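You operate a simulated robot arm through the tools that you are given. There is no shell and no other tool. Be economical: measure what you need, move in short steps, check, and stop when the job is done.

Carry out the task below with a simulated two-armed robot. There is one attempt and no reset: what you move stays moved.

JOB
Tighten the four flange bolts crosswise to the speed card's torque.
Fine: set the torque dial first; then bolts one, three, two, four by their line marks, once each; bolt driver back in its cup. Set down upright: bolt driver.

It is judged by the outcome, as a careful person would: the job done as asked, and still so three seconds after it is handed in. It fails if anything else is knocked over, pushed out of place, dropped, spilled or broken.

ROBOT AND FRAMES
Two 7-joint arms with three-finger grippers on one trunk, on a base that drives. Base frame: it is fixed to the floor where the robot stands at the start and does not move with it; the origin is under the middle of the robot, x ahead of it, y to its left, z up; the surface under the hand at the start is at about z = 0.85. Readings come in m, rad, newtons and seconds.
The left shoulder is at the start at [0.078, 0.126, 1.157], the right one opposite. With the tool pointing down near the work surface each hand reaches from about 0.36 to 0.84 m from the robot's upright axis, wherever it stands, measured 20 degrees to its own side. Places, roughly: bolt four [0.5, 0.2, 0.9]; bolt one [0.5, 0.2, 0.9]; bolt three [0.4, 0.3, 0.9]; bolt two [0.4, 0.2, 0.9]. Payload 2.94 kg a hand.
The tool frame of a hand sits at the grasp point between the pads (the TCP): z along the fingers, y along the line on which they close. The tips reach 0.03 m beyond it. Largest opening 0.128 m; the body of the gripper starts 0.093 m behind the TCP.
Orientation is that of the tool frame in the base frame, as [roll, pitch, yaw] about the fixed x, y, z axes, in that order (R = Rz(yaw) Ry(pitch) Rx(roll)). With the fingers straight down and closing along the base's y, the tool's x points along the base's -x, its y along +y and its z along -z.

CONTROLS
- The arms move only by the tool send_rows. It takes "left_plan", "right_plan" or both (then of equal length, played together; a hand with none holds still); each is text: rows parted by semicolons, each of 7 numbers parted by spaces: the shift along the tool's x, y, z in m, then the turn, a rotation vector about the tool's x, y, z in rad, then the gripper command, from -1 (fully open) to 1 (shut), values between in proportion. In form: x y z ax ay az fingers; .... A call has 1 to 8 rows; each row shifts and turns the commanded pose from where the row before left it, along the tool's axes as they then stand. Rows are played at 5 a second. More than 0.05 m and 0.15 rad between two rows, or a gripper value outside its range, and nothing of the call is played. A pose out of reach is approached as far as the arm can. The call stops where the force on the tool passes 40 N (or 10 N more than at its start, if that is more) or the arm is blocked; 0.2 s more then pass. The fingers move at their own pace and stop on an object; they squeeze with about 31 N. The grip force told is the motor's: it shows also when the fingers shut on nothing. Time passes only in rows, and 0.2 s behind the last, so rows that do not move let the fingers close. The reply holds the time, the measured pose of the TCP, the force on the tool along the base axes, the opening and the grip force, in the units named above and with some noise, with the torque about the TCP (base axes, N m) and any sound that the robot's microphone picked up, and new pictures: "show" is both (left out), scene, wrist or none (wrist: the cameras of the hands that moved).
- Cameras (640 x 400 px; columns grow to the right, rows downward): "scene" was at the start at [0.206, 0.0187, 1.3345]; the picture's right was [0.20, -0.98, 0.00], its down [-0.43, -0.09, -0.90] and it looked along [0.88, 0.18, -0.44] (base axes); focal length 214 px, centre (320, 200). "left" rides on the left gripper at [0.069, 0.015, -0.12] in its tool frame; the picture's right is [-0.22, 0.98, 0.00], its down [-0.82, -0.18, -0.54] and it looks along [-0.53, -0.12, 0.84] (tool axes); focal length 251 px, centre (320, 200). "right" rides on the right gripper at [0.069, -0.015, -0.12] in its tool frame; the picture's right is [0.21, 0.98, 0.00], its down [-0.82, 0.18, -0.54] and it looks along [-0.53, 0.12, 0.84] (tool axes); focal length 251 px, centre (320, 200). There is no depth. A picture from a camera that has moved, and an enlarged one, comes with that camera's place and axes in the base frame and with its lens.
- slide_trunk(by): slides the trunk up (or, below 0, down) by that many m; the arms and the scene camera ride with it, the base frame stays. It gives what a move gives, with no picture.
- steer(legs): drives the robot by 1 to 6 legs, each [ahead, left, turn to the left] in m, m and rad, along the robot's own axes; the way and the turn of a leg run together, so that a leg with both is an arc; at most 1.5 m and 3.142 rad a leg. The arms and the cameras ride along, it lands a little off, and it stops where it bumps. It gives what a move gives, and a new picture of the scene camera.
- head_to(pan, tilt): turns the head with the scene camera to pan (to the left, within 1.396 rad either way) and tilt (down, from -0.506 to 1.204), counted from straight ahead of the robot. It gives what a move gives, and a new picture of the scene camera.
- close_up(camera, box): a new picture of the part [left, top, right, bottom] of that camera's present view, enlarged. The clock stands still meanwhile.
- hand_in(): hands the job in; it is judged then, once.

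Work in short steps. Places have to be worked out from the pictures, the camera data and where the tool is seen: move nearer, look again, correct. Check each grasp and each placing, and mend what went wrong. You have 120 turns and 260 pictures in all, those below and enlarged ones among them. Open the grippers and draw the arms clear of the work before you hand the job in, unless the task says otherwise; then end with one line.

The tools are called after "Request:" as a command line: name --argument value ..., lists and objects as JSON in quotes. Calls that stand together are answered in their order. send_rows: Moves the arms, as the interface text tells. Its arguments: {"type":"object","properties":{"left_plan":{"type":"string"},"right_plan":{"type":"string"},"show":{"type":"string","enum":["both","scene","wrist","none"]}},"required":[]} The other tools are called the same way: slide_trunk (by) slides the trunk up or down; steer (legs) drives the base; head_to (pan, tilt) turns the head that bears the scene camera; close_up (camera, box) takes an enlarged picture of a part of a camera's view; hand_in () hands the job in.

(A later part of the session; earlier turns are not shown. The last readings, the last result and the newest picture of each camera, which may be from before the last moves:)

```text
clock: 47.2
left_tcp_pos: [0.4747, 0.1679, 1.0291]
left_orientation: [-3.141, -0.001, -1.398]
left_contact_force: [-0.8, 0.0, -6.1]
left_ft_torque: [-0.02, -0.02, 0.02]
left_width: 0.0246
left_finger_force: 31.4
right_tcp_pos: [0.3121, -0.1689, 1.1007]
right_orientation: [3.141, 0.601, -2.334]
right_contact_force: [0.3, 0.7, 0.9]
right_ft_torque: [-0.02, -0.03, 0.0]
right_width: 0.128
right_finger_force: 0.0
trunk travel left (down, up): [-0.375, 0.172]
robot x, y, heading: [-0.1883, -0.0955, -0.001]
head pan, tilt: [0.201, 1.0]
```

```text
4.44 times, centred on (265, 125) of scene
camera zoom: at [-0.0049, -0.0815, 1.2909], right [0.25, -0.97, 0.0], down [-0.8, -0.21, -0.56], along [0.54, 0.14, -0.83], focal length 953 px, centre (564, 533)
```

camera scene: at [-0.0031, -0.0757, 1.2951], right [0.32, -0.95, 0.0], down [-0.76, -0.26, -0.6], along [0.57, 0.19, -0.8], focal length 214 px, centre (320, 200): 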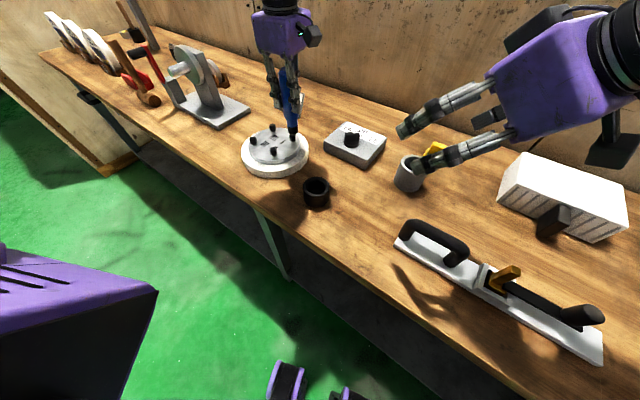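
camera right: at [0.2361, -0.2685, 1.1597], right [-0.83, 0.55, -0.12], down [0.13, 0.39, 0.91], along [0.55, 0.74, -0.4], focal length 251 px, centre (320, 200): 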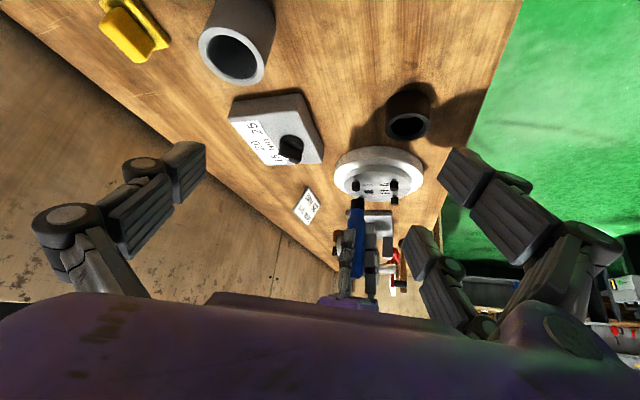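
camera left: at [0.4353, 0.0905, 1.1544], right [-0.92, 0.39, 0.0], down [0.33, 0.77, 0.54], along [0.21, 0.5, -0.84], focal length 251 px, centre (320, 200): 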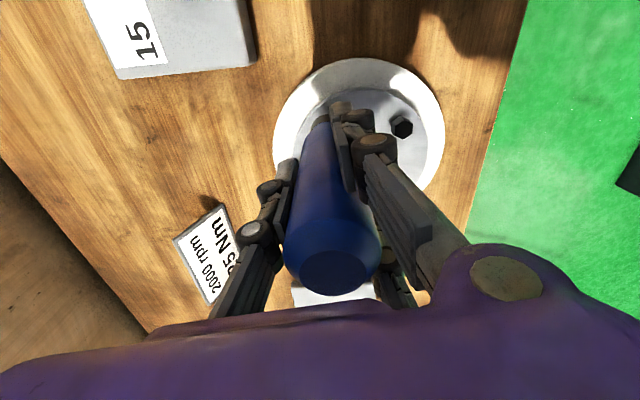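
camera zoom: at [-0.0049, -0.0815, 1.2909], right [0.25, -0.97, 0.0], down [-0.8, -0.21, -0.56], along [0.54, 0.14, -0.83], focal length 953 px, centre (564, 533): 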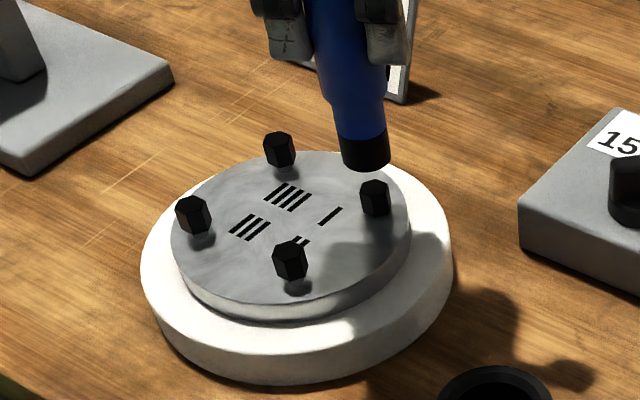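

Bolt I's head now sits much lower than the others. Zoom to judge whether it is fully seated.

Request:
close_up --camera "right" --box '[352, 160, 392, 190]'

Request:
close_up --camera "scene" --box '[260, 100, 310, 140]'

```text
13.33 times, centred on (372, 175) of right
camera zoom: at [0.2357, -0.269, 1.1598], right [-0.83, 0.55, -0.12], down [0.13, 0.39, 0.91], along [0.54, 0.74, -0.4], focal length 3352 px, centre (-373, 533)
```

zoom: 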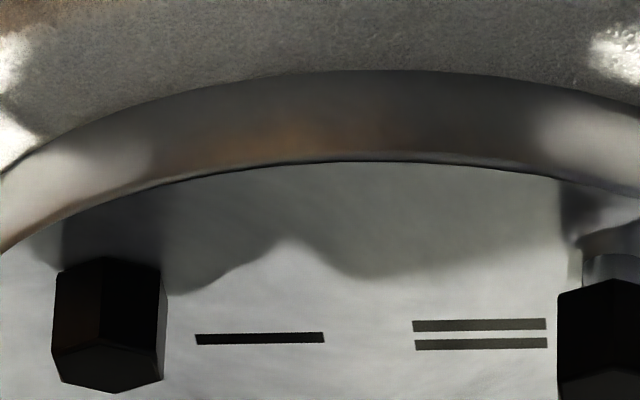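

```text
10.00 times, centred on (285, 120) of scene
camera zoom: at [-0.0049, -0.0815, 1.2909], right [0.25, -0.97, 0.0], down [-0.8, -0.21, -0.56], along [0.54, 0.14, -0.83], focal length 2145 px, centre (670, 1000)
```

zoom: 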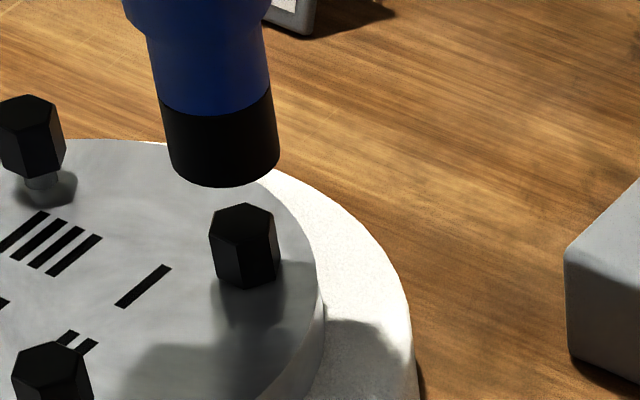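

Bolt I is flush on the plate: done. Next bolt III, est. (0.4146, 0.2633); for this yaw the TCP goes to ≈(0.423, 0.266). I move there at a safe height.

Request:
send_rows --left_plan "0 0 -0.01 0 0 0 1;-0.0351 0.0113 0 0 0 0 1;-0.0351 0.0113 0 0 0 0 1;-0.0351 0.0113 0 0 0 0 1;0 0 0.008 0 0 0 1;0 0 0 0 0 0 1" --show "none"

Request:
close_up --camera "right" --box '[350, 160, 420, 220]'

Request:
close_up --camera "scene" --box '[200, 70, 290, 150]'

```text
clock: 48.6
left_tcp_pos: [0.4216, 0.2664, 1.031]
left_orientation: [3.141, -0.002, -1.401]
left_contact_force: [1.0, -0.6, -5.0]
left_ft_torque: [-0.02, -0.04, 0.02]
left_width: 0.025
left_finger_force: 30.9
right_tcp_pos: [0.312, -0.167, 1.1008]
right_orientation: [-3.141, 0.599, -2.335]
right_contact_force: [1.0, -0.1, -0.4]
right_ft_torque: [0.03, -0.01, -0.03]
right_width: 0.1279
right_finger_force: 0.0
trunk travel left (down, up): [-0.375, 0.172]
robot x, y, heading: [-0.1918, -0.096, 0.003]
head pan, tilt: [0.201, 1.0]
```

```text
6.67 times, centred on (385, 190) of right
camera zoom: at [0.2355, -0.2688, 1.16], right [-0.83, 0.55, -0.12], down [0.13, 0.39, 0.91], along [0.54, 0.74, -0.4], focal length 1676 px, centre (-113, 267)
```

zoom: 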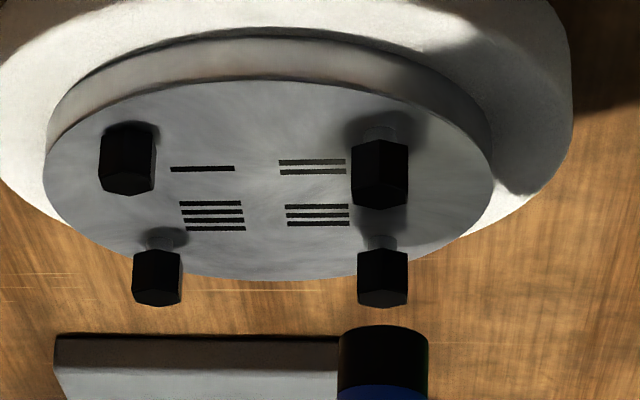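

```text
5.00 times, centred on (245, 110) of scene
camera zoom: at [-0.0094, -0.058, 1.2981], right [0.54, -0.84, 0.0], down [-0.65, -0.42, -0.63], along [0.53, 0.34, -0.77], focal length 1072 px, centre (695, 650)
```

zoom: 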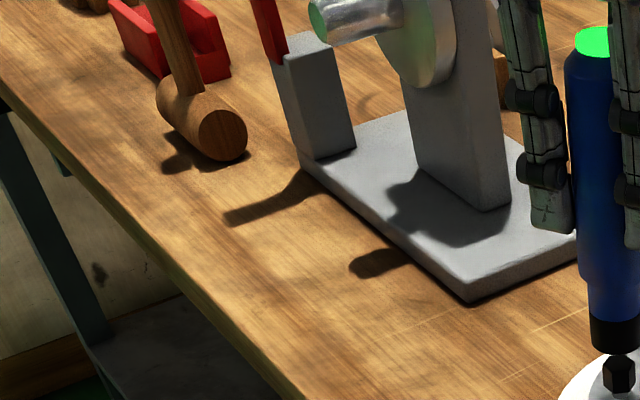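

The driver's end now glows green — evidently torque reached on bolt I. Now check alignment over bolt III in the scene view.

Request:
close_up --camera "scene" --box '[285, 110, 355, 160]'

```text
8.00 times, centred on (320, 135) of scene
camera zoom: at [-0.0094, -0.058, 1.2981], right [0.54, -0.84, 0.0], down [-0.65, -0.42, -0.63], along [0.53, 0.34, -0.77], focal length 1716 px, centre (320, 720)
```

zoom: 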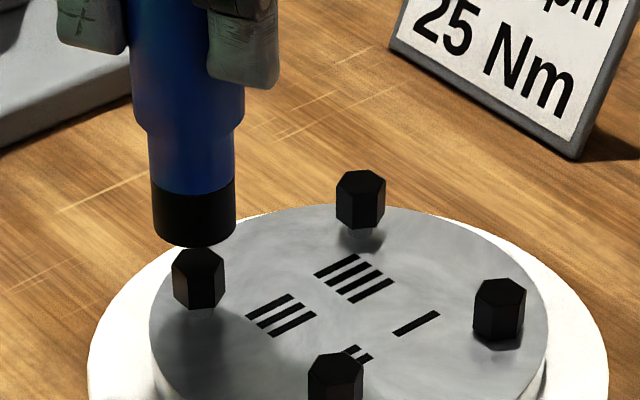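

Aligned within ~1.5 mm. Descend and turn clockwise while settling onto bolt III.

Request:
send_rows --left_plan "0.001 0 0.01 0 0 0 1;0 0 0.005 0 0 0 1;0.0012 0 0.002 0 0 0.12 1;0.0012 0 0.002 0 0 0.12 1;0.0012 0 0.002 0 0 0.12 1;0.0012 0 0.002 0 0 0.12 1;0.0012 0 0.002 0 0 0.12 1;0 0 0 0 0 0 1" --show "none"

Request:
close_up --camera "right" --box '[350, 160, 420, 220]'

Request:
close_up --camera "scene" --box '[240, 90, 340, 170]'

```text
clock: 50.4
left_tcp_pos: [0.4217, 0.2597, 1.0068]
left_orientation: [3.141, -0.002, -2.002]
left_contact_force: [-2.2, 6.9, -8.9]
left_ft_torque: [0.56, 0.12, -0.03]
left_width: 0.0248
left_finger_force: 30.7
right_tcp_pos: [0.312, -0.1666, 1.1005]
right_orientation: [-3.141, 0.597, -2.333]
right_contact_force: [0.0, 0.3, 0.3]
right_ft_torque: [0.02, 0.02, 0.01]
right_width: 0.1279
right_finger_force: 0.0
trunk travel left (down, up): [-0.375, 0.172]
robot x, y, heading: [-0.1949, -0.1, -0.001]
head pan, tilt: [0.201, 1.0]
```

```text
6.67 times, centred on (385, 190) of right
camera zoom: at [0.2358, -0.2679, 1.1599], right [-0.83, 0.55, -0.12], down [0.13, 0.4, 0.91], along [0.54, 0.74, -0.4], focal length 1676 px, centre (-113, 267)
```

zoom: 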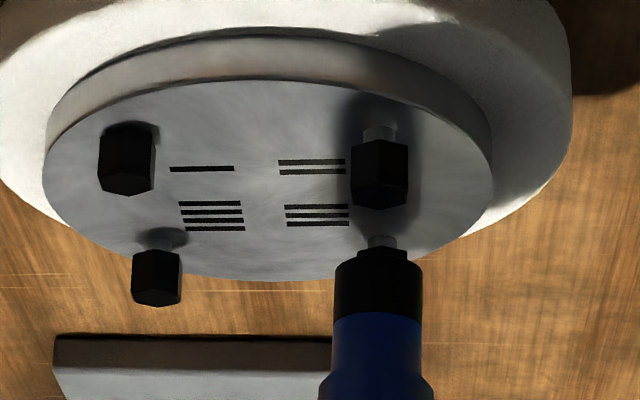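

```text
5.00 times, centred on (290, 130) of scene
camera zoom: at [-0.0119, -0.0535, 1.2976], right [0.59, -0.81, 0.0], down [-0.63, -0.46, -0.63], along [0.51, 0.37, -0.78], focal length 1072 px, centre (470, 550)
```

zoom: 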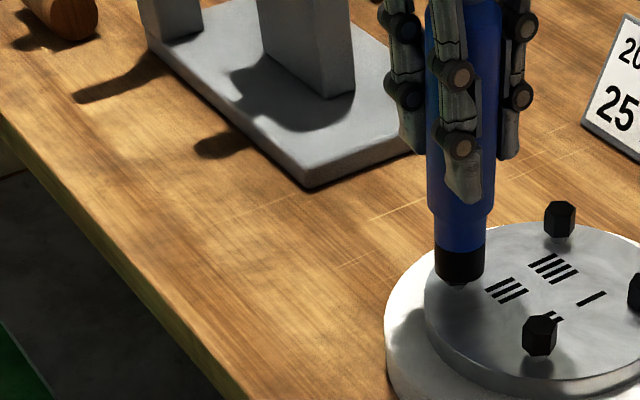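

Engaged, head mostly inside the socket. Continue turning with gentle lowering.

Request:
send_rows --left_plan "0 0 0.002 0 0 0.12 1;0.001 0 0.002 0 0 0.12 1;0.001 0 0.0015 0 0 0.12 1;0.001 0 0.0015 0 0 0.12 1;0.001 0 0.0015 0 0 0.12 1;0.001 0 0.0015 0 0 0.12 1;0.001 0 0.0015 0 0 0.12 1;0 0 0 0 0 0 1" --show "none"

Request:
close_up --camera "right" --box '[350, 160, 420, 220]'

Request:
close_up --camera "scene" --box '[200, 40, 340, 170]'

```text
clock: 52.2
left_tcp_pos: [0.4171, 0.2571, 0.9958]
left_orientation: [-3.14, 0.003, -2.843]
left_contact_force: [-1.7, 15.3, 0.2]
left_ft_torque: [1.29, 0.19, 0.04]
left_width: 0.0249
left_finger_force: 31.3
right_tcp_pos: [0.3118, -0.1669, 1.1015]
right_orientation: [-3.14, 0.6, -2.332]
right_contact_force: [0.8, 0.3, 0.2]
right_ft_torque: [0.03, -0.04, 0.02]
right_width: 0.1282
right_finger_force: 0.1
trunk travel left (down, up): [-0.375, 0.172]
robot x, y, heading: [-0.1882, -0.0986, 0.002]
head pan, tilt: [0.201, 1.0]
```

```text
6.67 times, centred on (385, 190) of right
camera zoom: at [0.2352, -0.2675, 1.1603], right [-0.83, 0.55, -0.12], down [0.13, 0.4, 0.91], along [0.54, 0.74, -0.4], focal length 1676 px, centre (-113, 267)
```

zoom: 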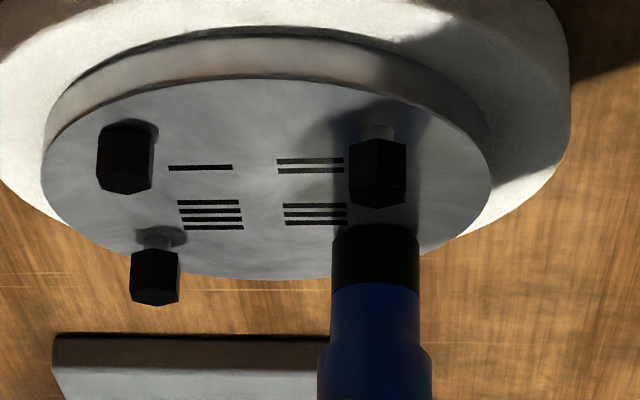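

```text
3.08 times, centred on (270, 105) of scene
camera zoom: at [-0.0131, -0.0534, 1.2969], right [0.59, -0.81, 0.0], down [-0.63, -0.46, -0.62], along [0.5, 0.36, -0.78], focal length 660 px, centre (474, 492)
```

zoom: 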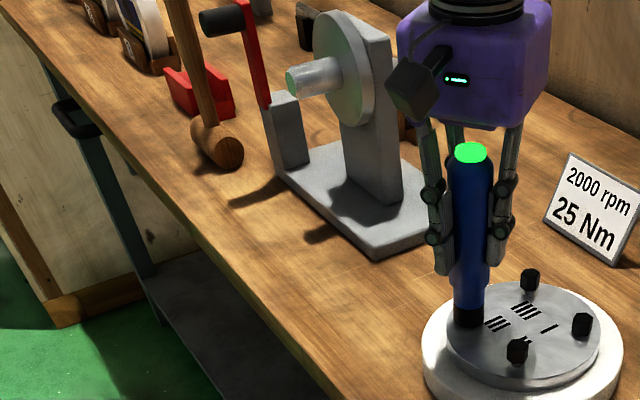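

Socket is nearly at the plate. Relieve the side load and finish with light pressure.

Request:
send_rows --left_plan "-0.0007 0.0024 0.001 0 0 0.12 1;0.001 0 0.001 0 0 0.12 1;0.001 0 0.001 0 0 0.12 1;0.001 0 0.001 0 0 0.12 1;0.001 0 0 0 0 0.1 1;0 0 0 0 0 0 1" --show "none"

Request:
close_up --camera "scene" --box '[200, 40, 340, 170]'

```text
clock: 53.4
left_tcp_pos: [0.4126, 0.2565, 0.9921]
left_orientation: [-3.141, 0.001, 2.892]
left_contact_force: [-4.2, 4.9, 20.5]
left_ft_torque: [-0.09, 0.42, 0.15]
left_width: 0.025
left_finger_force: 31.4
right_tcp_pos: [0.3103, -0.1696, 1.1011]
right_orientation: [-3.141, 0.602, -2.332]
right_contact_force: [-0.4, 0.1, -0.2]
right_ft_torque: [-0.03, 0.0, 0.02]
right_width: 0.1279
right_finger_force: 0.1
trunk travel left (down, up): [-0.375, 0.172]
robot x, y, heading: [-0.1898, -0.0949, -0.002]
head pan, tilt: [0.201, 1.0]
stopped in row 5 (left hand): the force on the tool passed its limit at 50 N (the readings are from after the stop); the commanded pose is now the measured one
```

```text
3.08 times, centred on (270, 105) of scene
camera zoom: at [-0.0106, -0.073, 1.291], right [0.39, -0.92, 0.0], down [-0.77, -0.32, -0.55], along [0.51, 0.21, -0.83], focal length 660 px, centre (474, 492)
```

zoom: 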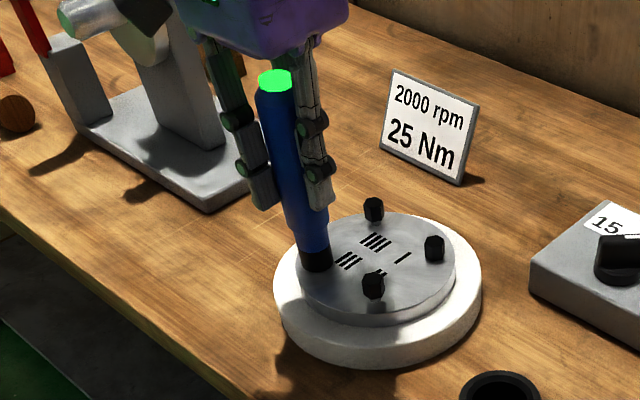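

Seated against the plate. Lift straight off and inspect bolt III.

Request:
send_rows --left_plan "0 0 -0.01 0 0 0 1;0 0 -0.015 0 0 0 1;0 0 -0.015 0 0 0 1;0 0 0 0 0 0 1" --show "none"

Request:
close_up --camera "right" --box '[350, 160, 420, 220]'

Request:
close_up --camera "scene" --box '[220, 50, 310, 130]'

```text
clock: 54.4
left_tcp_pos: [0.4147, 0.2575, 1.0304]
left_orientation: [-3.141, 0.0, 2.889]
left_contact_force: [-0.2, 0.3, -6.0]
left_ft_torque: [-0.03, 0.01, 0.0]
left_width: 0.0252
left_finger_force: 31.0
right_tcp_pos: [0.3117, -0.1671, 1.1007]
right_orientation: [-3.142, 0.602, -2.331]
right_contact_force: [0.2, 0.1, 1.1]
right_ft_torque: [0.01, 0.0, 0.0]
right_width: 0.1283
right_finger_force: 0.0
trunk travel left (down, up): [-0.375, 0.172]
robot x, y, heading: [-0.1884, -0.1008, -0.004]
head pan, tilt: [0.201, 1.0]
```

```text
6.67 times, centred on (385, 190) of right
camera zoom: at [0.2358, -0.2686, 1.1598], right [-0.83, 0.55, -0.12], down [0.13, 0.39, 0.91], along [0.54, 0.74, -0.4], focal length 1676 px, centre (-113, 267)
```

zoom: 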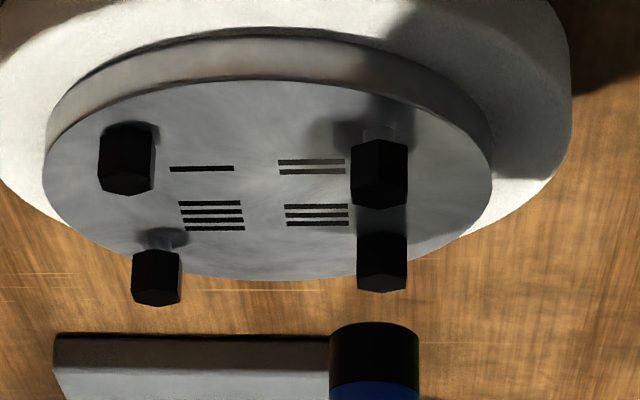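

```text
5.00 times, centred on (265, 90) of scene
camera zoom: at [-0.0087, -0.0695, 1.2915], right [0.42, -0.91, 0.0], down [-0.75, -0.34, -0.56], along [0.51, 0.23, -0.83], focal length 1072 px, centre (595, 750)
```

zoom: 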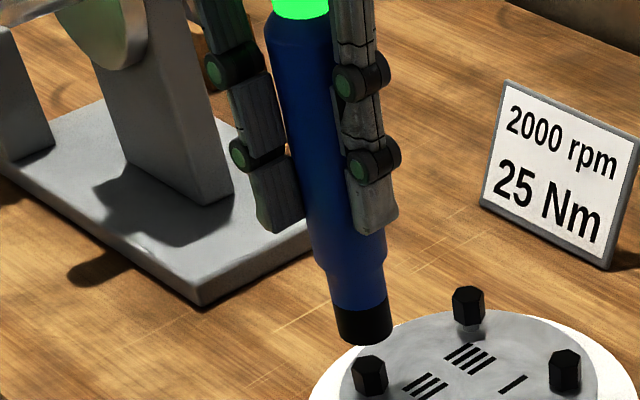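

Bolt III is flush too. I rewind the wrist counter-clockwise above it and move over bolt II.

Request:
send_rows --left_plan "-0.0013 0 0 0 0 -0.15 1;-0.0013 0 0 0 0 -0.15 1;-0.0013 0 0 0 0 -0.15 1;-0.0013 0 0 0 0 -0.15 1;-0.0013 0 0 0 0 -0.15 1;-0.0013 0 0 0 0 -0.15 1;-0.0013 0 0 0 0 -0.15 1;-0.0013 0 0 0 0 -0.15 1" --show "none"

Request:
send_rows --left_plan "-0.0013 0 0 0 0 -0.15 1;-0.0013 0 0 0 0 -0.15 1;-0.0013 0 0 0 0 -0.15 1;-0.0013 0 0 0 0 -0.15 1;0.037 0.011 0 0 0 0 1;0.037 0.011 0 0 0 0 1;0 0 0 0 0 0 1" --show "scene"

Request:
close_up --camera "right" --box '[350, 150, 420, 210]'

```text
clock: 56.2
left_tcp_pos: [0.4241, 0.2601, 1.0308]
left_orientation: [-3.139, -0.002, -2.19]
left_contact_force: [0.1, -0.9, -5.0]
left_ft_torque: [-0.03, -0.04, -0.01]
left_width: 0.0248
left_finger_force: 31.1
right_tcp_pos: [0.3119, -0.1682, 1.0993]
right_orientation: [3.14, 0.601, -2.333]
right_contact_force: [0.3, -0.2, -0.1]
right_ft_torque: [-0.02, 0.01, 0.0]
right_width: 0.1279
right_finger_force: 0.0
trunk travel left (down, up): [-0.375, 0.172]
robot x, y, heading: [-0.1905, -0.0986, 0.005]
head pan, tilt: [0.201, 1.0]
```

```text
clock: 57.8
left_tcp_pos: [0.4024, 0.192, 1.0317]
left_orientation: [-3.139, -0.003, -1.594]
left_contact_force: [0.1, 0.1, -4.8]
left_ft_torque: [-0.03, -0.01, 0.01]
left_width: 0.0248
left_finger_force: 31.0
right_tcp_pos: [0.3135, -0.1673, 1.1014]
right_orientation: [3.141, 0.599, -2.331]
right_contact_force: [0.1, 0.3, -0.5]
right_ft_torque: [0.0, -0.03, -0.03]
right_width: 0.128
right_finger_force: 0.0
trunk travel left (down, up): [-0.375, 0.172]
robot x, y, heading: [-0.1924, -0.0989, 0.002]
head pan, tilt: [0.201, 1.0]
camera scene: at [-0.0219, -0.0477, 1.2927], right [0.7, -0.71, 0.0], down [-0.58, -0.58, -0.58], along [0.41, 0.41, -0.82], focal length 214 px, centre (320, 200)
```

scene: 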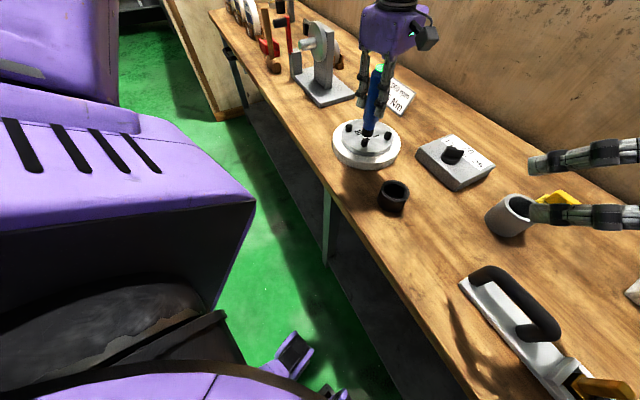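

```text
6.67 times, centred on (385, 180) of right
camera zoom: at [0.236, -0.2681, 1.1598], right [-0.83, 0.55, -0.12], down [0.13, 0.39, 0.91], along [0.54, 0.74, -0.4], focal length 1676 px, centre (-113, 333)
```

zoom: 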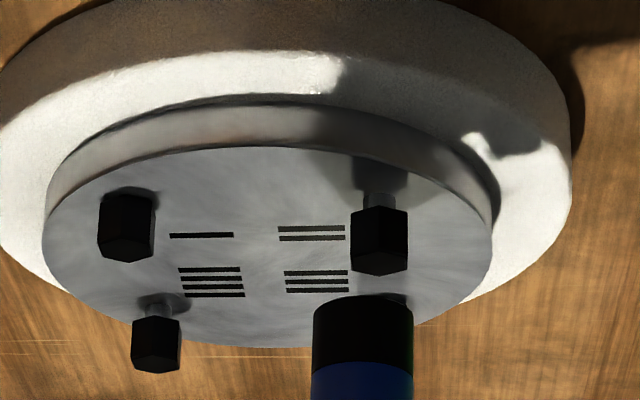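

Request:
close_up --camera "scene" --box '[335, 100, 405, 160]'

```text
6.67 times, centred on (370, 130) of scene
camera zoom: at [-0.0219, -0.0477, 1.2927], right [0.7, -0.71, 0.0], down [-0.58, -0.58, -0.58], along [0.41, 0.41, -0.82], focal length 1430 px, centre (-13, 667)
```

zoom: 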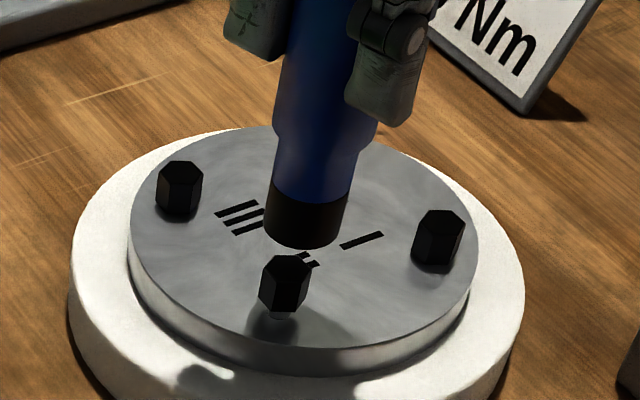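

Correction for bolt II ≈ (−4.5, +1.3) mm. Apply, then descend and start turning.

Request:
send_rows --left_plan "-0.0012 0.0045 0 0 0 0 1;0 0 0.01 0 0 0 1;0 0 0.005 0 0 0 1;0.0012 0 0.002 0 0 0.12 1;0.0012 0 0.002 0 0 0.12 1;0.0012 0 0.002 0 0 0.12 1;0.0012 0 0.002 0 0 0.12 1;0 0 0 0 0 0 1" --show "none"

Request:
close_up --camera "right" --box '[350, 150, 420, 210]'

Request:
close_up --camera "scene" --box '[320, 50, 420, 160]'

```text
clock: 59.6
left_tcp_pos: [0.3969, 0.1884, 1.0065]
left_orientation: [-3.14, -0.002, -2.076]
left_contact_force: [0.5, -0.3, -5.0]
left_ft_torque: [0.0, -0.01, 0.03]
left_width: 0.0248
left_finger_force: 30.5
right_tcp_pos: [0.3115, -0.1666, 1.1005]
right_orientation: [3.141, 0.6, -2.332]
right_contact_force: [-0.5, -1.1, 0.3]
right_ft_torque: [0.0, 0.04, 0.02]
right_width: 0.128
right_finger_force: 0.0
trunk travel left (down, up): [-0.375, 0.172]
robot x, y, heading: [-0.1889, -0.1012, -0.0]
head pan, tilt: [0.201, 1.0]
```

```text
6.67 times, centred on (385, 180) of right
camera zoom: at [0.2358, -0.2687, 1.1598], right [-0.83, 0.55, -0.12], down [0.13, 0.39, 0.91], along [0.54, 0.74, -0.4], focal length 1676 px, centre (-113, 333)
```

zoom: 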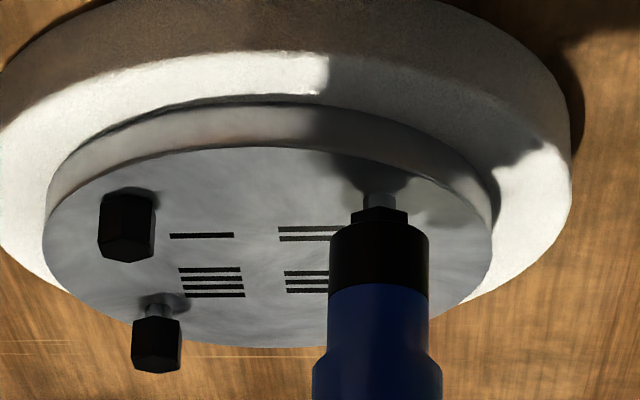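

```text
3.64 times, centred on (370, 105) of scene
camera zoom: at [-0.0199, -0.0504, 1.2929], right [0.67, -0.74, 0.0], down [-0.6, -0.55, -0.58], along [0.43, 0.39, -0.82], focal length 780 px, centre (138, 546)
```

zoom: 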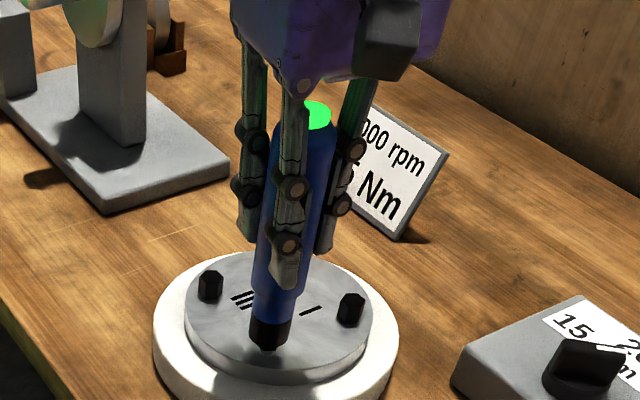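

Socket slid cleanly over bolt II. Continue turning with slow lowering.

Request:
send_rows --left_plan "0.0012 0 0.002 0 0 0.13 1;0.0012 0 0.002 0 0 0.13 1;0.0012 0 0.0015 0 0 0.13 1;0.0012 0 0.0015 0 0 0.13 1;0.0012 0 0.0015 0 0 0.13 1;0.0012 0 0.001 0 0 0.13 1;0.0012 0 0.001 0 0 0.13 1;0 0 0 0 0 0 1" --show "none"

Request:
close_up --camera "right" --box '[350, 150, 420, 210]'

```text
clock: 61.4
left_tcp_pos: [0.3881, 0.1831, 0.9956]
left_orientation: [-3.14, -0.001, -2.985]
left_contact_force: [-0.3, -0.6, -6.0]
left_ft_torque: [-0.05, -0.02, 0.02]
left_width: 0.0249
left_finger_force: 31.2
right_tcp_pos: [0.3126, -0.169, 1.1002]
right_orientation: [3.141, 0.6, -2.332]
right_contact_force: [0.3, -0.3, -0.3]
right_ft_torque: [-0.03, -0.02, -0.03]
right_width: 0.1277
right_finger_force: 0.0
trunk travel left (down, up): [-0.375, 0.172]
robot x, y, heading: [-0.189, -0.0996, 0.001]
head pan, tilt: [0.201, 1.0]
```

```text
6.67 times, centred on (385, 180) of right
camera zoom: at [0.2358, -0.2687, 1.1598], right [-0.83, 0.55, -0.12], down [0.13, 0.39, 0.91], along [0.54, 0.74, -0.4], focal length 1676 px, centre (-113, 333)
```

zoom: 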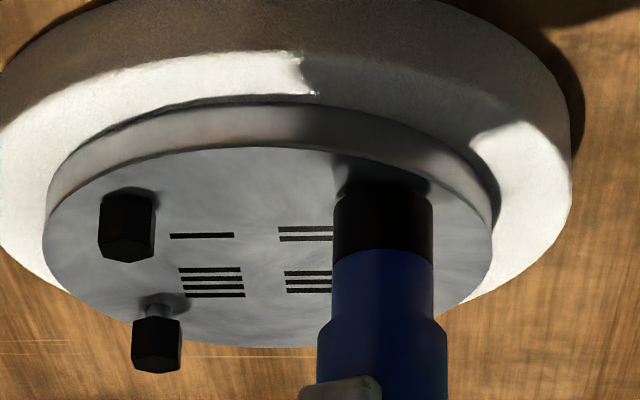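

Request:
send_rows --left_plan "0.0012 0 0.001 0 0 0.13 1;0.0012 0 0.001 0 0 0.13 1;0.0012 0 0.001 0 0 0.12 1;0 0 0 0 0 0 1;0 0 -0.012 0 0 0 1;0 0 -0.015 0 0 0 1;0 0 -0.012 0 0 0 1;0 0 0 0 0 0 1" --show "scene"

Request:
close_up --camera "right" --box '[350, 150, 420, 210]'

```text
clock: 63.2
left_tcp_pos: [0.3873, 0.1824, 1.0331]
left_orientation: [-3.14, 0.004, 2.918]
left_contact_force: [0.5, -0.8, -5.4]
left_ft_torque: [-0.02, 0.0, 0.03]
left_width: 0.0247
left_finger_force: 31.0
right_tcp_pos: [0.3121, -0.1677, 1.1017]
right_orientation: [-3.141, 0.6, -2.333]
right_contact_force: [0.4, -0.2, -0.1]
right_ft_torque: [0.02, 0.03, 0.03]
right_width: 0.128
right_finger_force: 0.0
trunk travel left (down, up): [-0.375, 0.172]
robot x, y, heading: [-0.1889, -0.101, -0.001]
head pan, tilt: [0.201, 1.0]
camera scene: at [-0.0207, -0.0501, 1.2923], right [0.68, -0.73, 0.0], down [-0.6, -0.56, -0.57], along [0.42, 0.39, -0.82], focal length 214 px, centre (320, 200)
```

scene: 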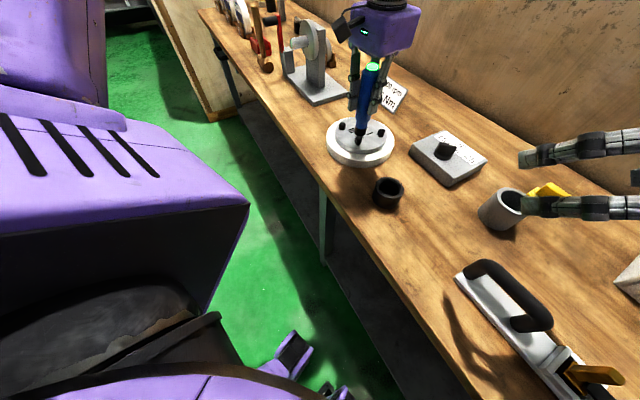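

```text
6.67 times, centred on (385, 180) of right
camera zoom: at [0.2359, -0.2687, 1.1598], right [-0.83, 0.55, -0.12], down [0.13, 0.39, 0.91], along [0.54, 0.74, -0.4], focal length 1676 px, centre (-113, 333)
```

zoom: 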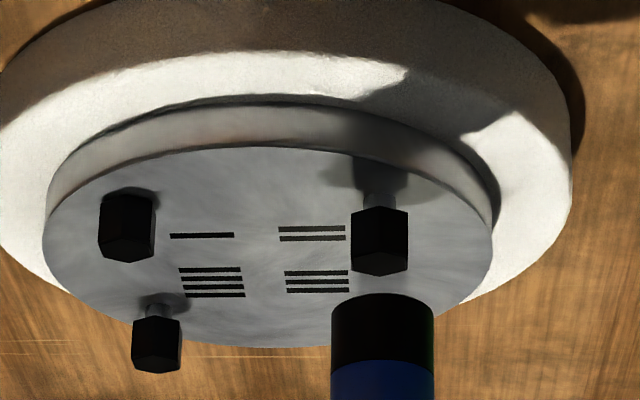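

Bolt II did not move — the socket turned freely around it without side contact. For I and III some side load made it bite. I'll rewind above II and repeat with a deliberate lateral bias.

Request:
send_rows --left_plan "-0.0013 0 0 0 0 -0.15 1;-0.0013 0 0 0 0 -0.15 1;-0.0013 0 0 0 0 -0.15 1;-0.0013 0 0 0 0 -0.15 1;-0.0013 0 0 0 0 -0.15 1;-0.0013 0 0 0 0 -0.15 1;-0.0013 0 0 0 0 -0.15 1;-0.0013 0 0 0 0 -0.15 1" --show "none"

Request:
send_rows --left_plan "-0.0013 0 0 0 0 -0.15 1;-0.0013 0 0 0 0 -0.15 1;-0.0013 0 0 0 0 -0.15 1;-0.0013 0 0 0 0 -0.15 1;0 0 0 0 0 0 1;0 0 0 0 0 0 1" --show "none"

Request:
close_up --camera "right" --box '[350, 150, 420, 210]'

Request:
close_up --camera "scene" --box '[325, 90, 405, 160]'

```text
clock: 65.0
left_tcp_pos: [0.3975, 0.1866, 1.0332]
left_orientation: [-3.14, -0.003, -2.163]
left_contact_force: [0.2, -1.4, -5.4]
left_ft_torque: [0.0, 0.02, -0.02]
left_width: 0.0249
left_finger_force: 31.1
right_tcp_pos: [0.3128, -0.1677, 1.0999]
right_orientation: [-3.141, 0.601, -2.329]
right_contact_force: [0.0, -0.2, 0.4]
right_ft_torque: [0.03, 0.0, 0.01]
right_width: 0.1281
right_finger_force: 0.1
trunk travel left (down, up): [-0.375, 0.172]
robot x, y, heading: [-0.1852, -0.0971, -0.002]
head pan, tilt: [0.201, 1.0]
```

```text
clock: 66.4
left_tcp_pos: [0.3981, 0.1917, 1.0335]
left_orientation: [-3.14, -0.001, -1.563]
left_contact_force: [0.2, 0.1, -5.5]
left_ft_torque: [0.03, -0.02, -0.01]
left_width: 0.0253
left_finger_force: 30.6
right_tcp_pos: [0.3121, -0.1677, 1.1005]
right_orientation: [-3.141, 0.602, -2.331]
right_contact_force: [0.0, 0.3, 0.5]
right_ft_torque: [0.01, -0.04, -0.02]
right_width: 0.1278
right_finger_force: 0.0
trunk travel left (down, up): [-0.375, 0.172]
robot x, y, heading: [-0.1891, -0.1007, 0.001]
head pan, tilt: [0.201, 1.0]
```

```text
6.67 times, centred on (385, 180) of right
camera zoom: at [0.2358, -0.2687, 1.1598], right [-0.83, 0.55, -0.12], down [0.13, 0.39, 0.91], along [0.54, 0.74, -0.4], focal length 1676 px, centre (-113, 333)
```

zoom: 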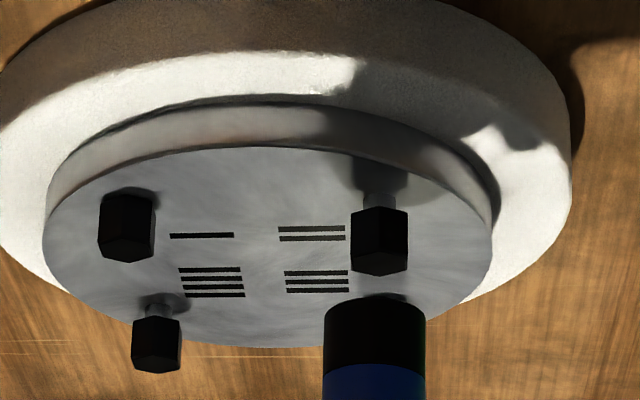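

```text
5.71 times, centred on (365, 125) of scene
camera zoom: at [-0.0236, -0.0484, 1.2914], right [0.71, -0.7, 0.0], down [-0.58, -0.59, -0.56], along [0.39, 0.4, -0.83], focal length 1226 px, centre (63, 629)
```

zoom: 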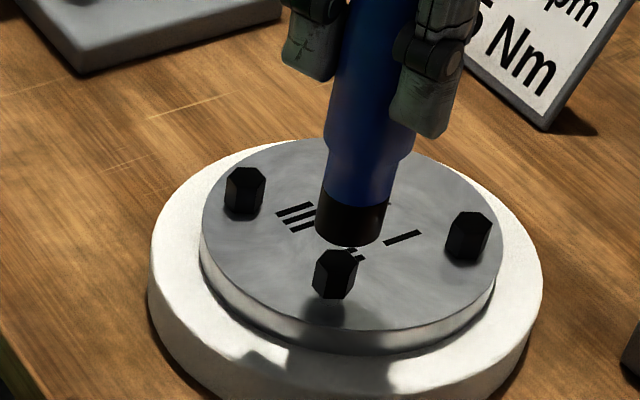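

Small x correction (−1.5 mm), descend over the head, then bias ~3.5 mm toward −y and begin the turn.

Request:
send_rows --left_plan "-0.0005 0.0015 0.012 0 0 0 1;0 0 0.01 0 0 0 1;0 0 0.008 0 0 0 1;0.0035 0 0 0 0 0 1;0.0012 0 0.001 0 0 0.12 1;0.0012 0 0.001 0 0 0.12 1;0.0012 0 0.001 0 0 0.12 1;0 0 0 0 0 0 1" --show "none"

Request:
close_up --camera "right" --box '[350, 150, 420, 210]'

```text
clock: 68.2
left_tcp_pos: [0.3967, 0.186, 0.9985]
left_orientation: [-3.142, -0.001, -1.927]
left_contact_force: [2.9, 8.8, -7.3]
left_ft_torque: [0.66, -0.19, -0.05]
left_width: 0.0248
left_finger_force: 30.3
right_tcp_pos: [0.313, -0.1688, 1.1007]
right_orientation: [3.142, 0.599, -2.331]
right_contact_force: [-0.9, -0.3, -0.5]
right_ft_torque: [-0.02, 0.01, 0.01]
right_width: 0.1278
right_finger_force: 0.0
trunk travel left (down, up): [-0.375, 0.172]
robot x, y, heading: [-0.1912, -0.1018, -0.005]
head pan, tilt: [0.201, 1.0]
```

```text
6.67 times, centred on (385, 180) of right
camera zoom: at [0.2364, -0.2676, 1.1596], right [-0.83, 0.55, -0.12], down [0.13, 0.4, 0.91], along [0.54, 0.74, -0.4], focal length 1676 px, centre (-113, 333)
```

zoom: 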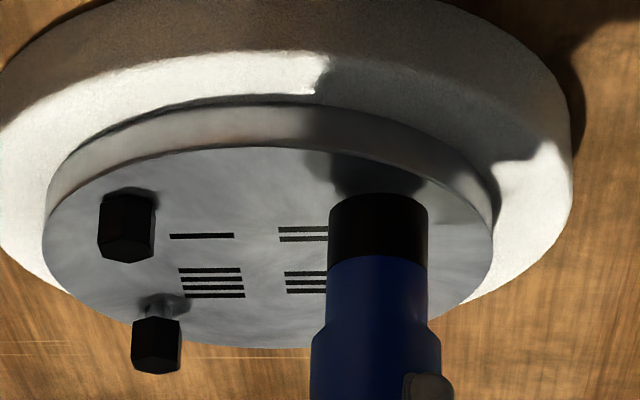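

Side contact ~9 N. Continue turning.

Request:
send_rows --left_plan "0.0012 0 0.0007 0 0 0.13 1;0.0012 0 0.0007 0 0 0.13 1;0.0012 0 0.0007 0 0 0.13 1;0.0012 0 0.0007 0 0 0.13 1;0.0012 0 0.0007 0 0 0.13 1;0.0012 0 0.0007 0 0 0.13 1;0.0012 0 0.0007 0 0 0.13 1;0 0 0 0 0 0 1" --show "none"

Request:
close_up --camera "scene" --box '[310, 40, 420, 160]'

```text
clock: 70.0
left_tcp_pos: [0.3908, 0.1809, 0.9945]
left_orientation: [-3.139, 0.001, -2.838]
left_contact_force: [0.8, 22.3, 3.5]
left_ft_torque: [1.98, -0.08, 0.07]
left_width: 0.0249
left_finger_force: 31.0
right_tcp_pos: [0.3111, -0.1658, 1.101]
right_orientation: [-3.14, 0.599, -2.333]
right_contact_force: [-0.2, -0.8, 0.7]
right_ft_torque: [-0.01, -0.02, 0.03]
right_width: 0.1282
right_finger_force: 0.2
trunk travel left (down, up): [-0.375, 0.172]
robot x, y, heading: [-0.1857, -0.0973, 0.001]
head pan, tilt: [0.201, 1.0]
```

```text
3.33 times, centred on (365, 100) of scene
camera zoom: at [-0.0193, -0.0505, 1.2922], right [0.65, -0.76, 0.0], down [-0.63, -0.53, -0.57], along [0.44, 0.37, -0.82], focal length 715 px, centre (170, 533)
```

zoom: 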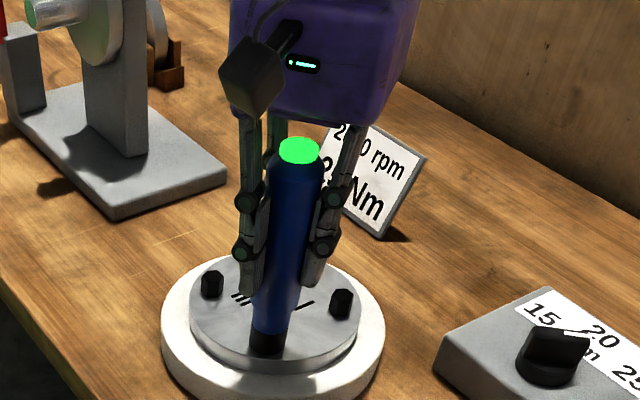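

Finish the turn with a light seating press, then lift and inspect.

Request:
send_rows --left_plan "0.0005 0.001 0.0008 0 0 0.12 1;0.001 0 0.0008 0 0 0.12 1;0.001 0 0.0005 0 0 0.12 1;0 0 0 0 0 0.1 1;0 0 0 0 0 0 1;0 0 -0.015 0 0 0 1;0 0 -0.025 0 0 0 1;0 0 0 0 0 0 1" --show "none"

Request:
close_up --camera "right" --box '[350, 150, 420, 210]'

```text
clock: 71.8
left_tcp_pos: [0.3893, 0.1784, 1.0327]
left_orientation: [-3.14, 0.0, 2.984]
left_contact_force: [0.3, 0.8, -5.5]
left_ft_torque: [-0.07, 0.0, 0.02]
left_width: 0.0248
left_finger_force: 30.9
right_tcp_pos: [0.3123, -0.1668, 1.0997]
right_orientation: [3.141, 0.598, -2.334]
right_contact_force: [0.4, 0.0, -0.2]
right_ft_torque: [0.01, 0.02, 0.01]
right_width: 0.1279
right_finger_force: 0.1
trunk travel left (down, up): [-0.375, 0.172]
robot x, y, heading: [-0.1892, -0.1001, -0.0]
head pan, tilt: [0.201, 1.0]
```

```text
6.67 times, centred on (385, 180) of right
camera zoom: at [0.2367, -0.268, 1.1595], right [-0.83, 0.55, -0.12], down [0.13, 0.39, 0.91], along [0.54, 0.74, -0.4], focal length 1676 px, centre (-113, 333)
```

zoom: 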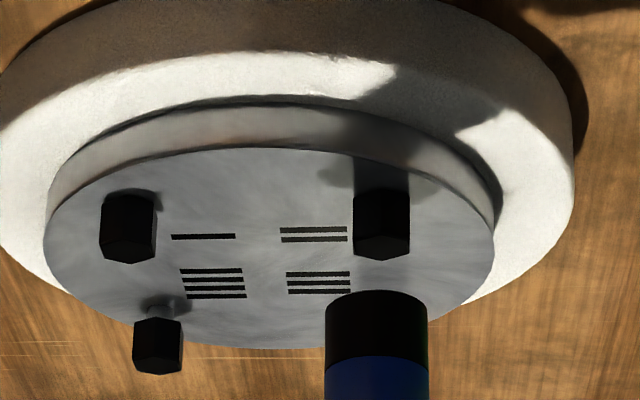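

Bolt II is now down flush. Rewind and move over bolt IIII, est. (0.487, 0.2385).

Request:
send_rows --left_plan "0 0 0 0 0 -0.15 1;0 0 0 0 0 -0.15 1;0 0 0 0 0 -0.15 1;0 0 0 0 0 -0.15 1;0 0 0 0 0 -0.15 1;0 0 0 0 0 -0.15 1;0 0 0 0 0 -0.15 1;0 0 0 0 0 -0.15 1" --show "none"

Request:
send_rows --left_plan "0 0 0 0 0 -0.15 1;0 0 0 0 0 -0.15 1;0 0 0 0 0 -0.15 1;-0.023 -0.0339 0 0 0 0 1;-0.023 -0.0339 0 0 0 0 1;-0.023 -0.0339 0 0 0 0 1;0 0 0 0 0 0 1;0 0 0 0 0 0 1" --show "scene"

Request:
close_up --camera "right" --box '[335, 160, 405, 220]'

```text
clock: 73.6
left_tcp_pos: [0.3871, 0.1775, 1.0323]
left_orientation: [-3.139, -0.002, -2.094]
left_contact_force: [-0.8, 0.2, -4.8]
left_ft_torque: [-0.01, 0.01, -0.04]
left_width: 0.0246
left_finger_force: 30.9
right_tcp_pos: [0.3122, -0.1676, 1.102]
right_orientation: [3.141, 0.602, -2.333]
right_contact_force: [-0.4, 0.2, -0.3]
right_ft_torque: [0.01, -0.03, 0.01]
right_width: 0.128
right_finger_force: 0.0
trunk travel left (down, up): [-0.375, 0.172]
robot x, y, heading: [-0.1903, -0.1021, 0.002]
head pan, tilt: [0.201, 1.0]
```

```text
clock: 75.4
left_tcp_pos: [0.4943, 0.24, 1.0332]
left_orientation: [-3.14, -0.001, -1.647]
left_contact_force: [0.5, 0.0, -4.8]
left_ft_torque: [-0.01, 0.01, -0.01]
left_width: 0.025
left_finger_force: 30.8
right_tcp_pos: [0.3128, -0.1658, 1.1011]
right_orientation: [-3.14, 0.599, -2.33]
right_contact_force: [0.4, 0.7, 0.6]
right_ft_torque: [-0.01, 0.0, -0.01]
right_width: 0.1281
right_finger_force: 0.1
trunk travel left (down, up): [-0.375, 0.172]
robot x, y, heading: [-0.1871, -0.0995, 0.002]
head pan, tilt: [0.201, 1.0]
camera scene: at [-0.0066, -0.0811, 1.2886], right [0.26, -0.97, 0.0], down [-0.82, -0.22, -0.53], along [0.51, 0.14, -0.85], focal length 214 px, centre (320, 200)
```

scene: 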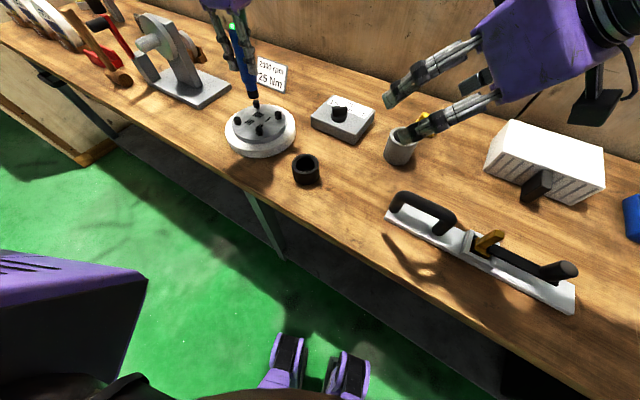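

```text
6.67 times, centred on (370, 190) of right
camera zoom: at [0.2361, -0.2683, 1.1597], right [-0.83, 0.55, -0.12], down [0.13, 0.39, 0.91], along [0.54, 0.74, -0.4], focal length 1676 px, centre (-13, 267)
```

zoom: 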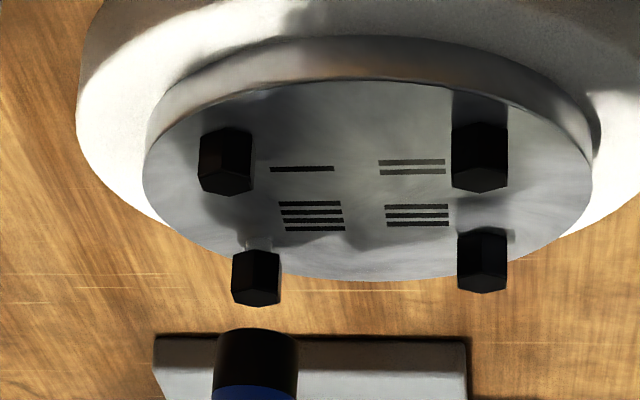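

Request:
close_up --camera "scene" --box '[220, 80, 290, 140]'

```text
6.67 times, centred on (255, 110) of scene
camera zoom: at [-0.0066, -0.0811, 1.2886], right [0.26, -0.97, 0.0], down [-0.82, -0.22, -0.53], along [0.51, 0.14, -0.85], focal length 1430 px, centre (753, 800)
```

zoom: 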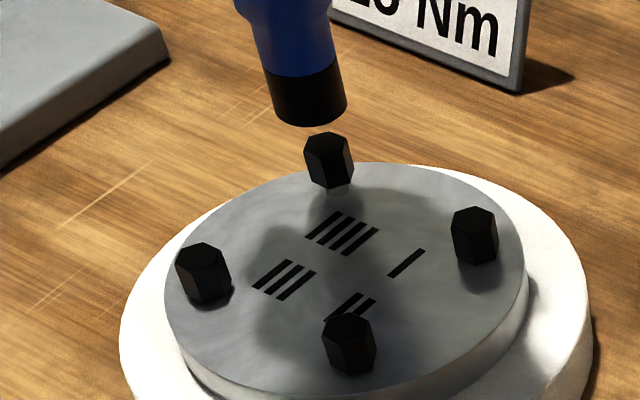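

Correction ≈ (−1, −4) mm. Apply, descend over bolt IIII, bias sideways and start turning.

Request:
send_rows --left_plan "0.0041 0.0005 0.008 0 0 0 1;0 0 0.012 0 0 0 1;0 0 0.01 0 0 0 1;0.0035 0 0 0 0 0 1;0.0012 0 0.001 0 0 0.12 1;0.0012 0 0.001 0 0 0.12 1;0.0012 0 0.001 0 0 0.12 1;0 0 0 0 0 0 1" --show "none"

Request:
close_up --camera "right" --box '[335, 160, 405, 220]'

```text
clock: 76.3
left_tcp_pos: [0.4956, 0.2349, 1.0144]
left_orientation: [-3.123, -0.003, -1.641]
left_contact_force: [-10.0, -0.6, 23.8]
left_ft_torque: [0.43, 0.98, 0.1]
left_width: 0.0252
left_finger_force: 31.2
right_tcp_pos: [0.3103, -0.168, 1.1013]
right_orientation: [-3.142, 0.603, -2.333]
right_contact_force: [0.1, -0.1, -0.2]
right_ft_torque: [-0.02, 0.01, 0.02]
right_width: 0.1278
right_finger_force: 0.0
trunk travel left (down, up): [-0.375, 0.172]
robot x, y, heading: [-0.1921, -0.0987, 0.003]
head pan, tilt: [0.201, 1.0]
stopped in row 4 (left hand): the force on the tool passed its limit at 42 N (the readings are from after the stop); the commanded pose is now the measured one
```

```text
6.67 times, centred on (370, 190) of right
camera zoom: at [0.2338, -0.269, 1.1606], right [-0.83, 0.55, -0.12], down [0.12, 0.39, 0.91], along [0.54, 0.74, -0.39], focal length 1676 px, centre (-13, 267)
```

zoom: 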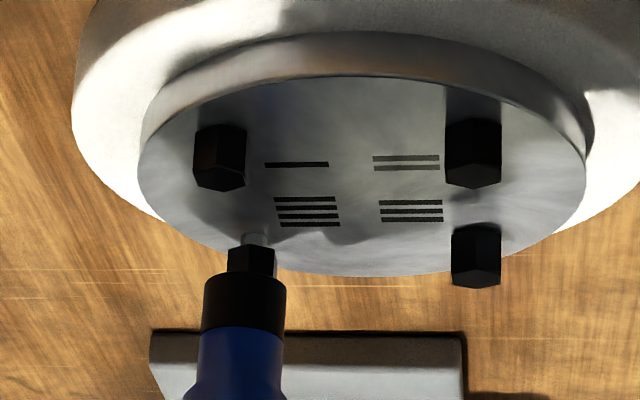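

Rim caught on the head: socket is ~3 mm too far in +x. Lift, shift −x and look again.

Request:
send_rows --left_plan "0 0 -0.008 0 0 0 1;0 0.003 0 0 0 0 1;0 0 0 0 0 0 1;0 0 0 0 0 0 1" --show "none"

Request:
close_up --camera "right" --box '[335, 160, 405, 220]'

Request:
close_up --camera "scene" --box '[210, 70, 290, 140]'

```text
clock: 77.3
left_tcp_pos: [0.4937, 0.237, 1.0168]
left_orientation: [-3.125, 0.0, -1.643]
left_contact_force: [-0.4, 0.5, -5.0]
left_ft_torque: [0.01, -0.04, 0.01]
left_width: 0.0252
left_finger_force: 31.1
right_tcp_pos: [0.3118, -0.1675, 1.1009]
right_orientation: [-3.142, 0.602, -2.331]
right_contact_force: [0.0, 0.1, 0.6]
right_ft_torque: [0.02, -0.01, -0.02]
right_width: 0.1279
right_finger_force: 0.1
trunk travel left (down, up): [-0.375, 0.172]
robot x, y, heading: [-0.1887, -0.0986, 0.001]
head pan, tilt: [0.201, 1.0]
```

```text
6.67 times, centred on (370, 190) of right
camera zoom: at [0.2359, -0.2682, 1.1598], right [-0.83, 0.55, -0.12], down [0.13, 0.39, 0.91], along [0.54, 0.74, -0.4], focal length 1676 px, centre (-13, 267)
```

zoom: 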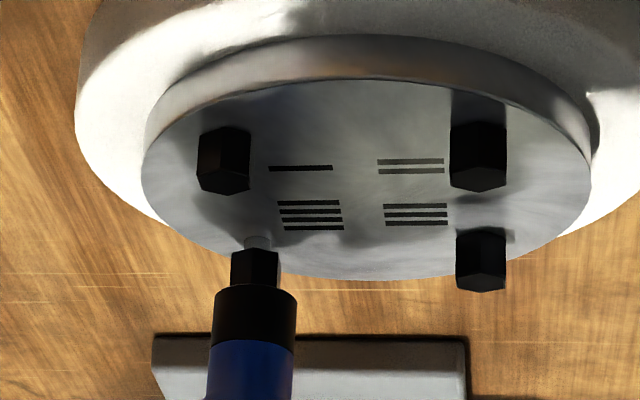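

```text
5.71 times, centred on (250, 105) of scene
camera zoom: at [-0.0053, -0.0795, 1.291], right [0.27, -0.96, 0.0], down [-0.8, -0.23, -0.56], along [0.53, 0.15, -0.83], focal length 1226 px, centre (720, 743)
```

zoom: 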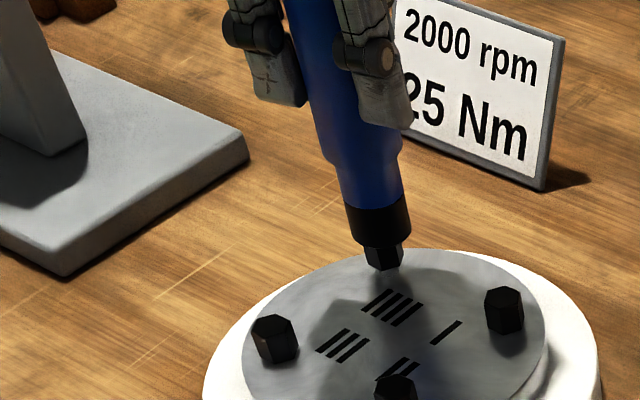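

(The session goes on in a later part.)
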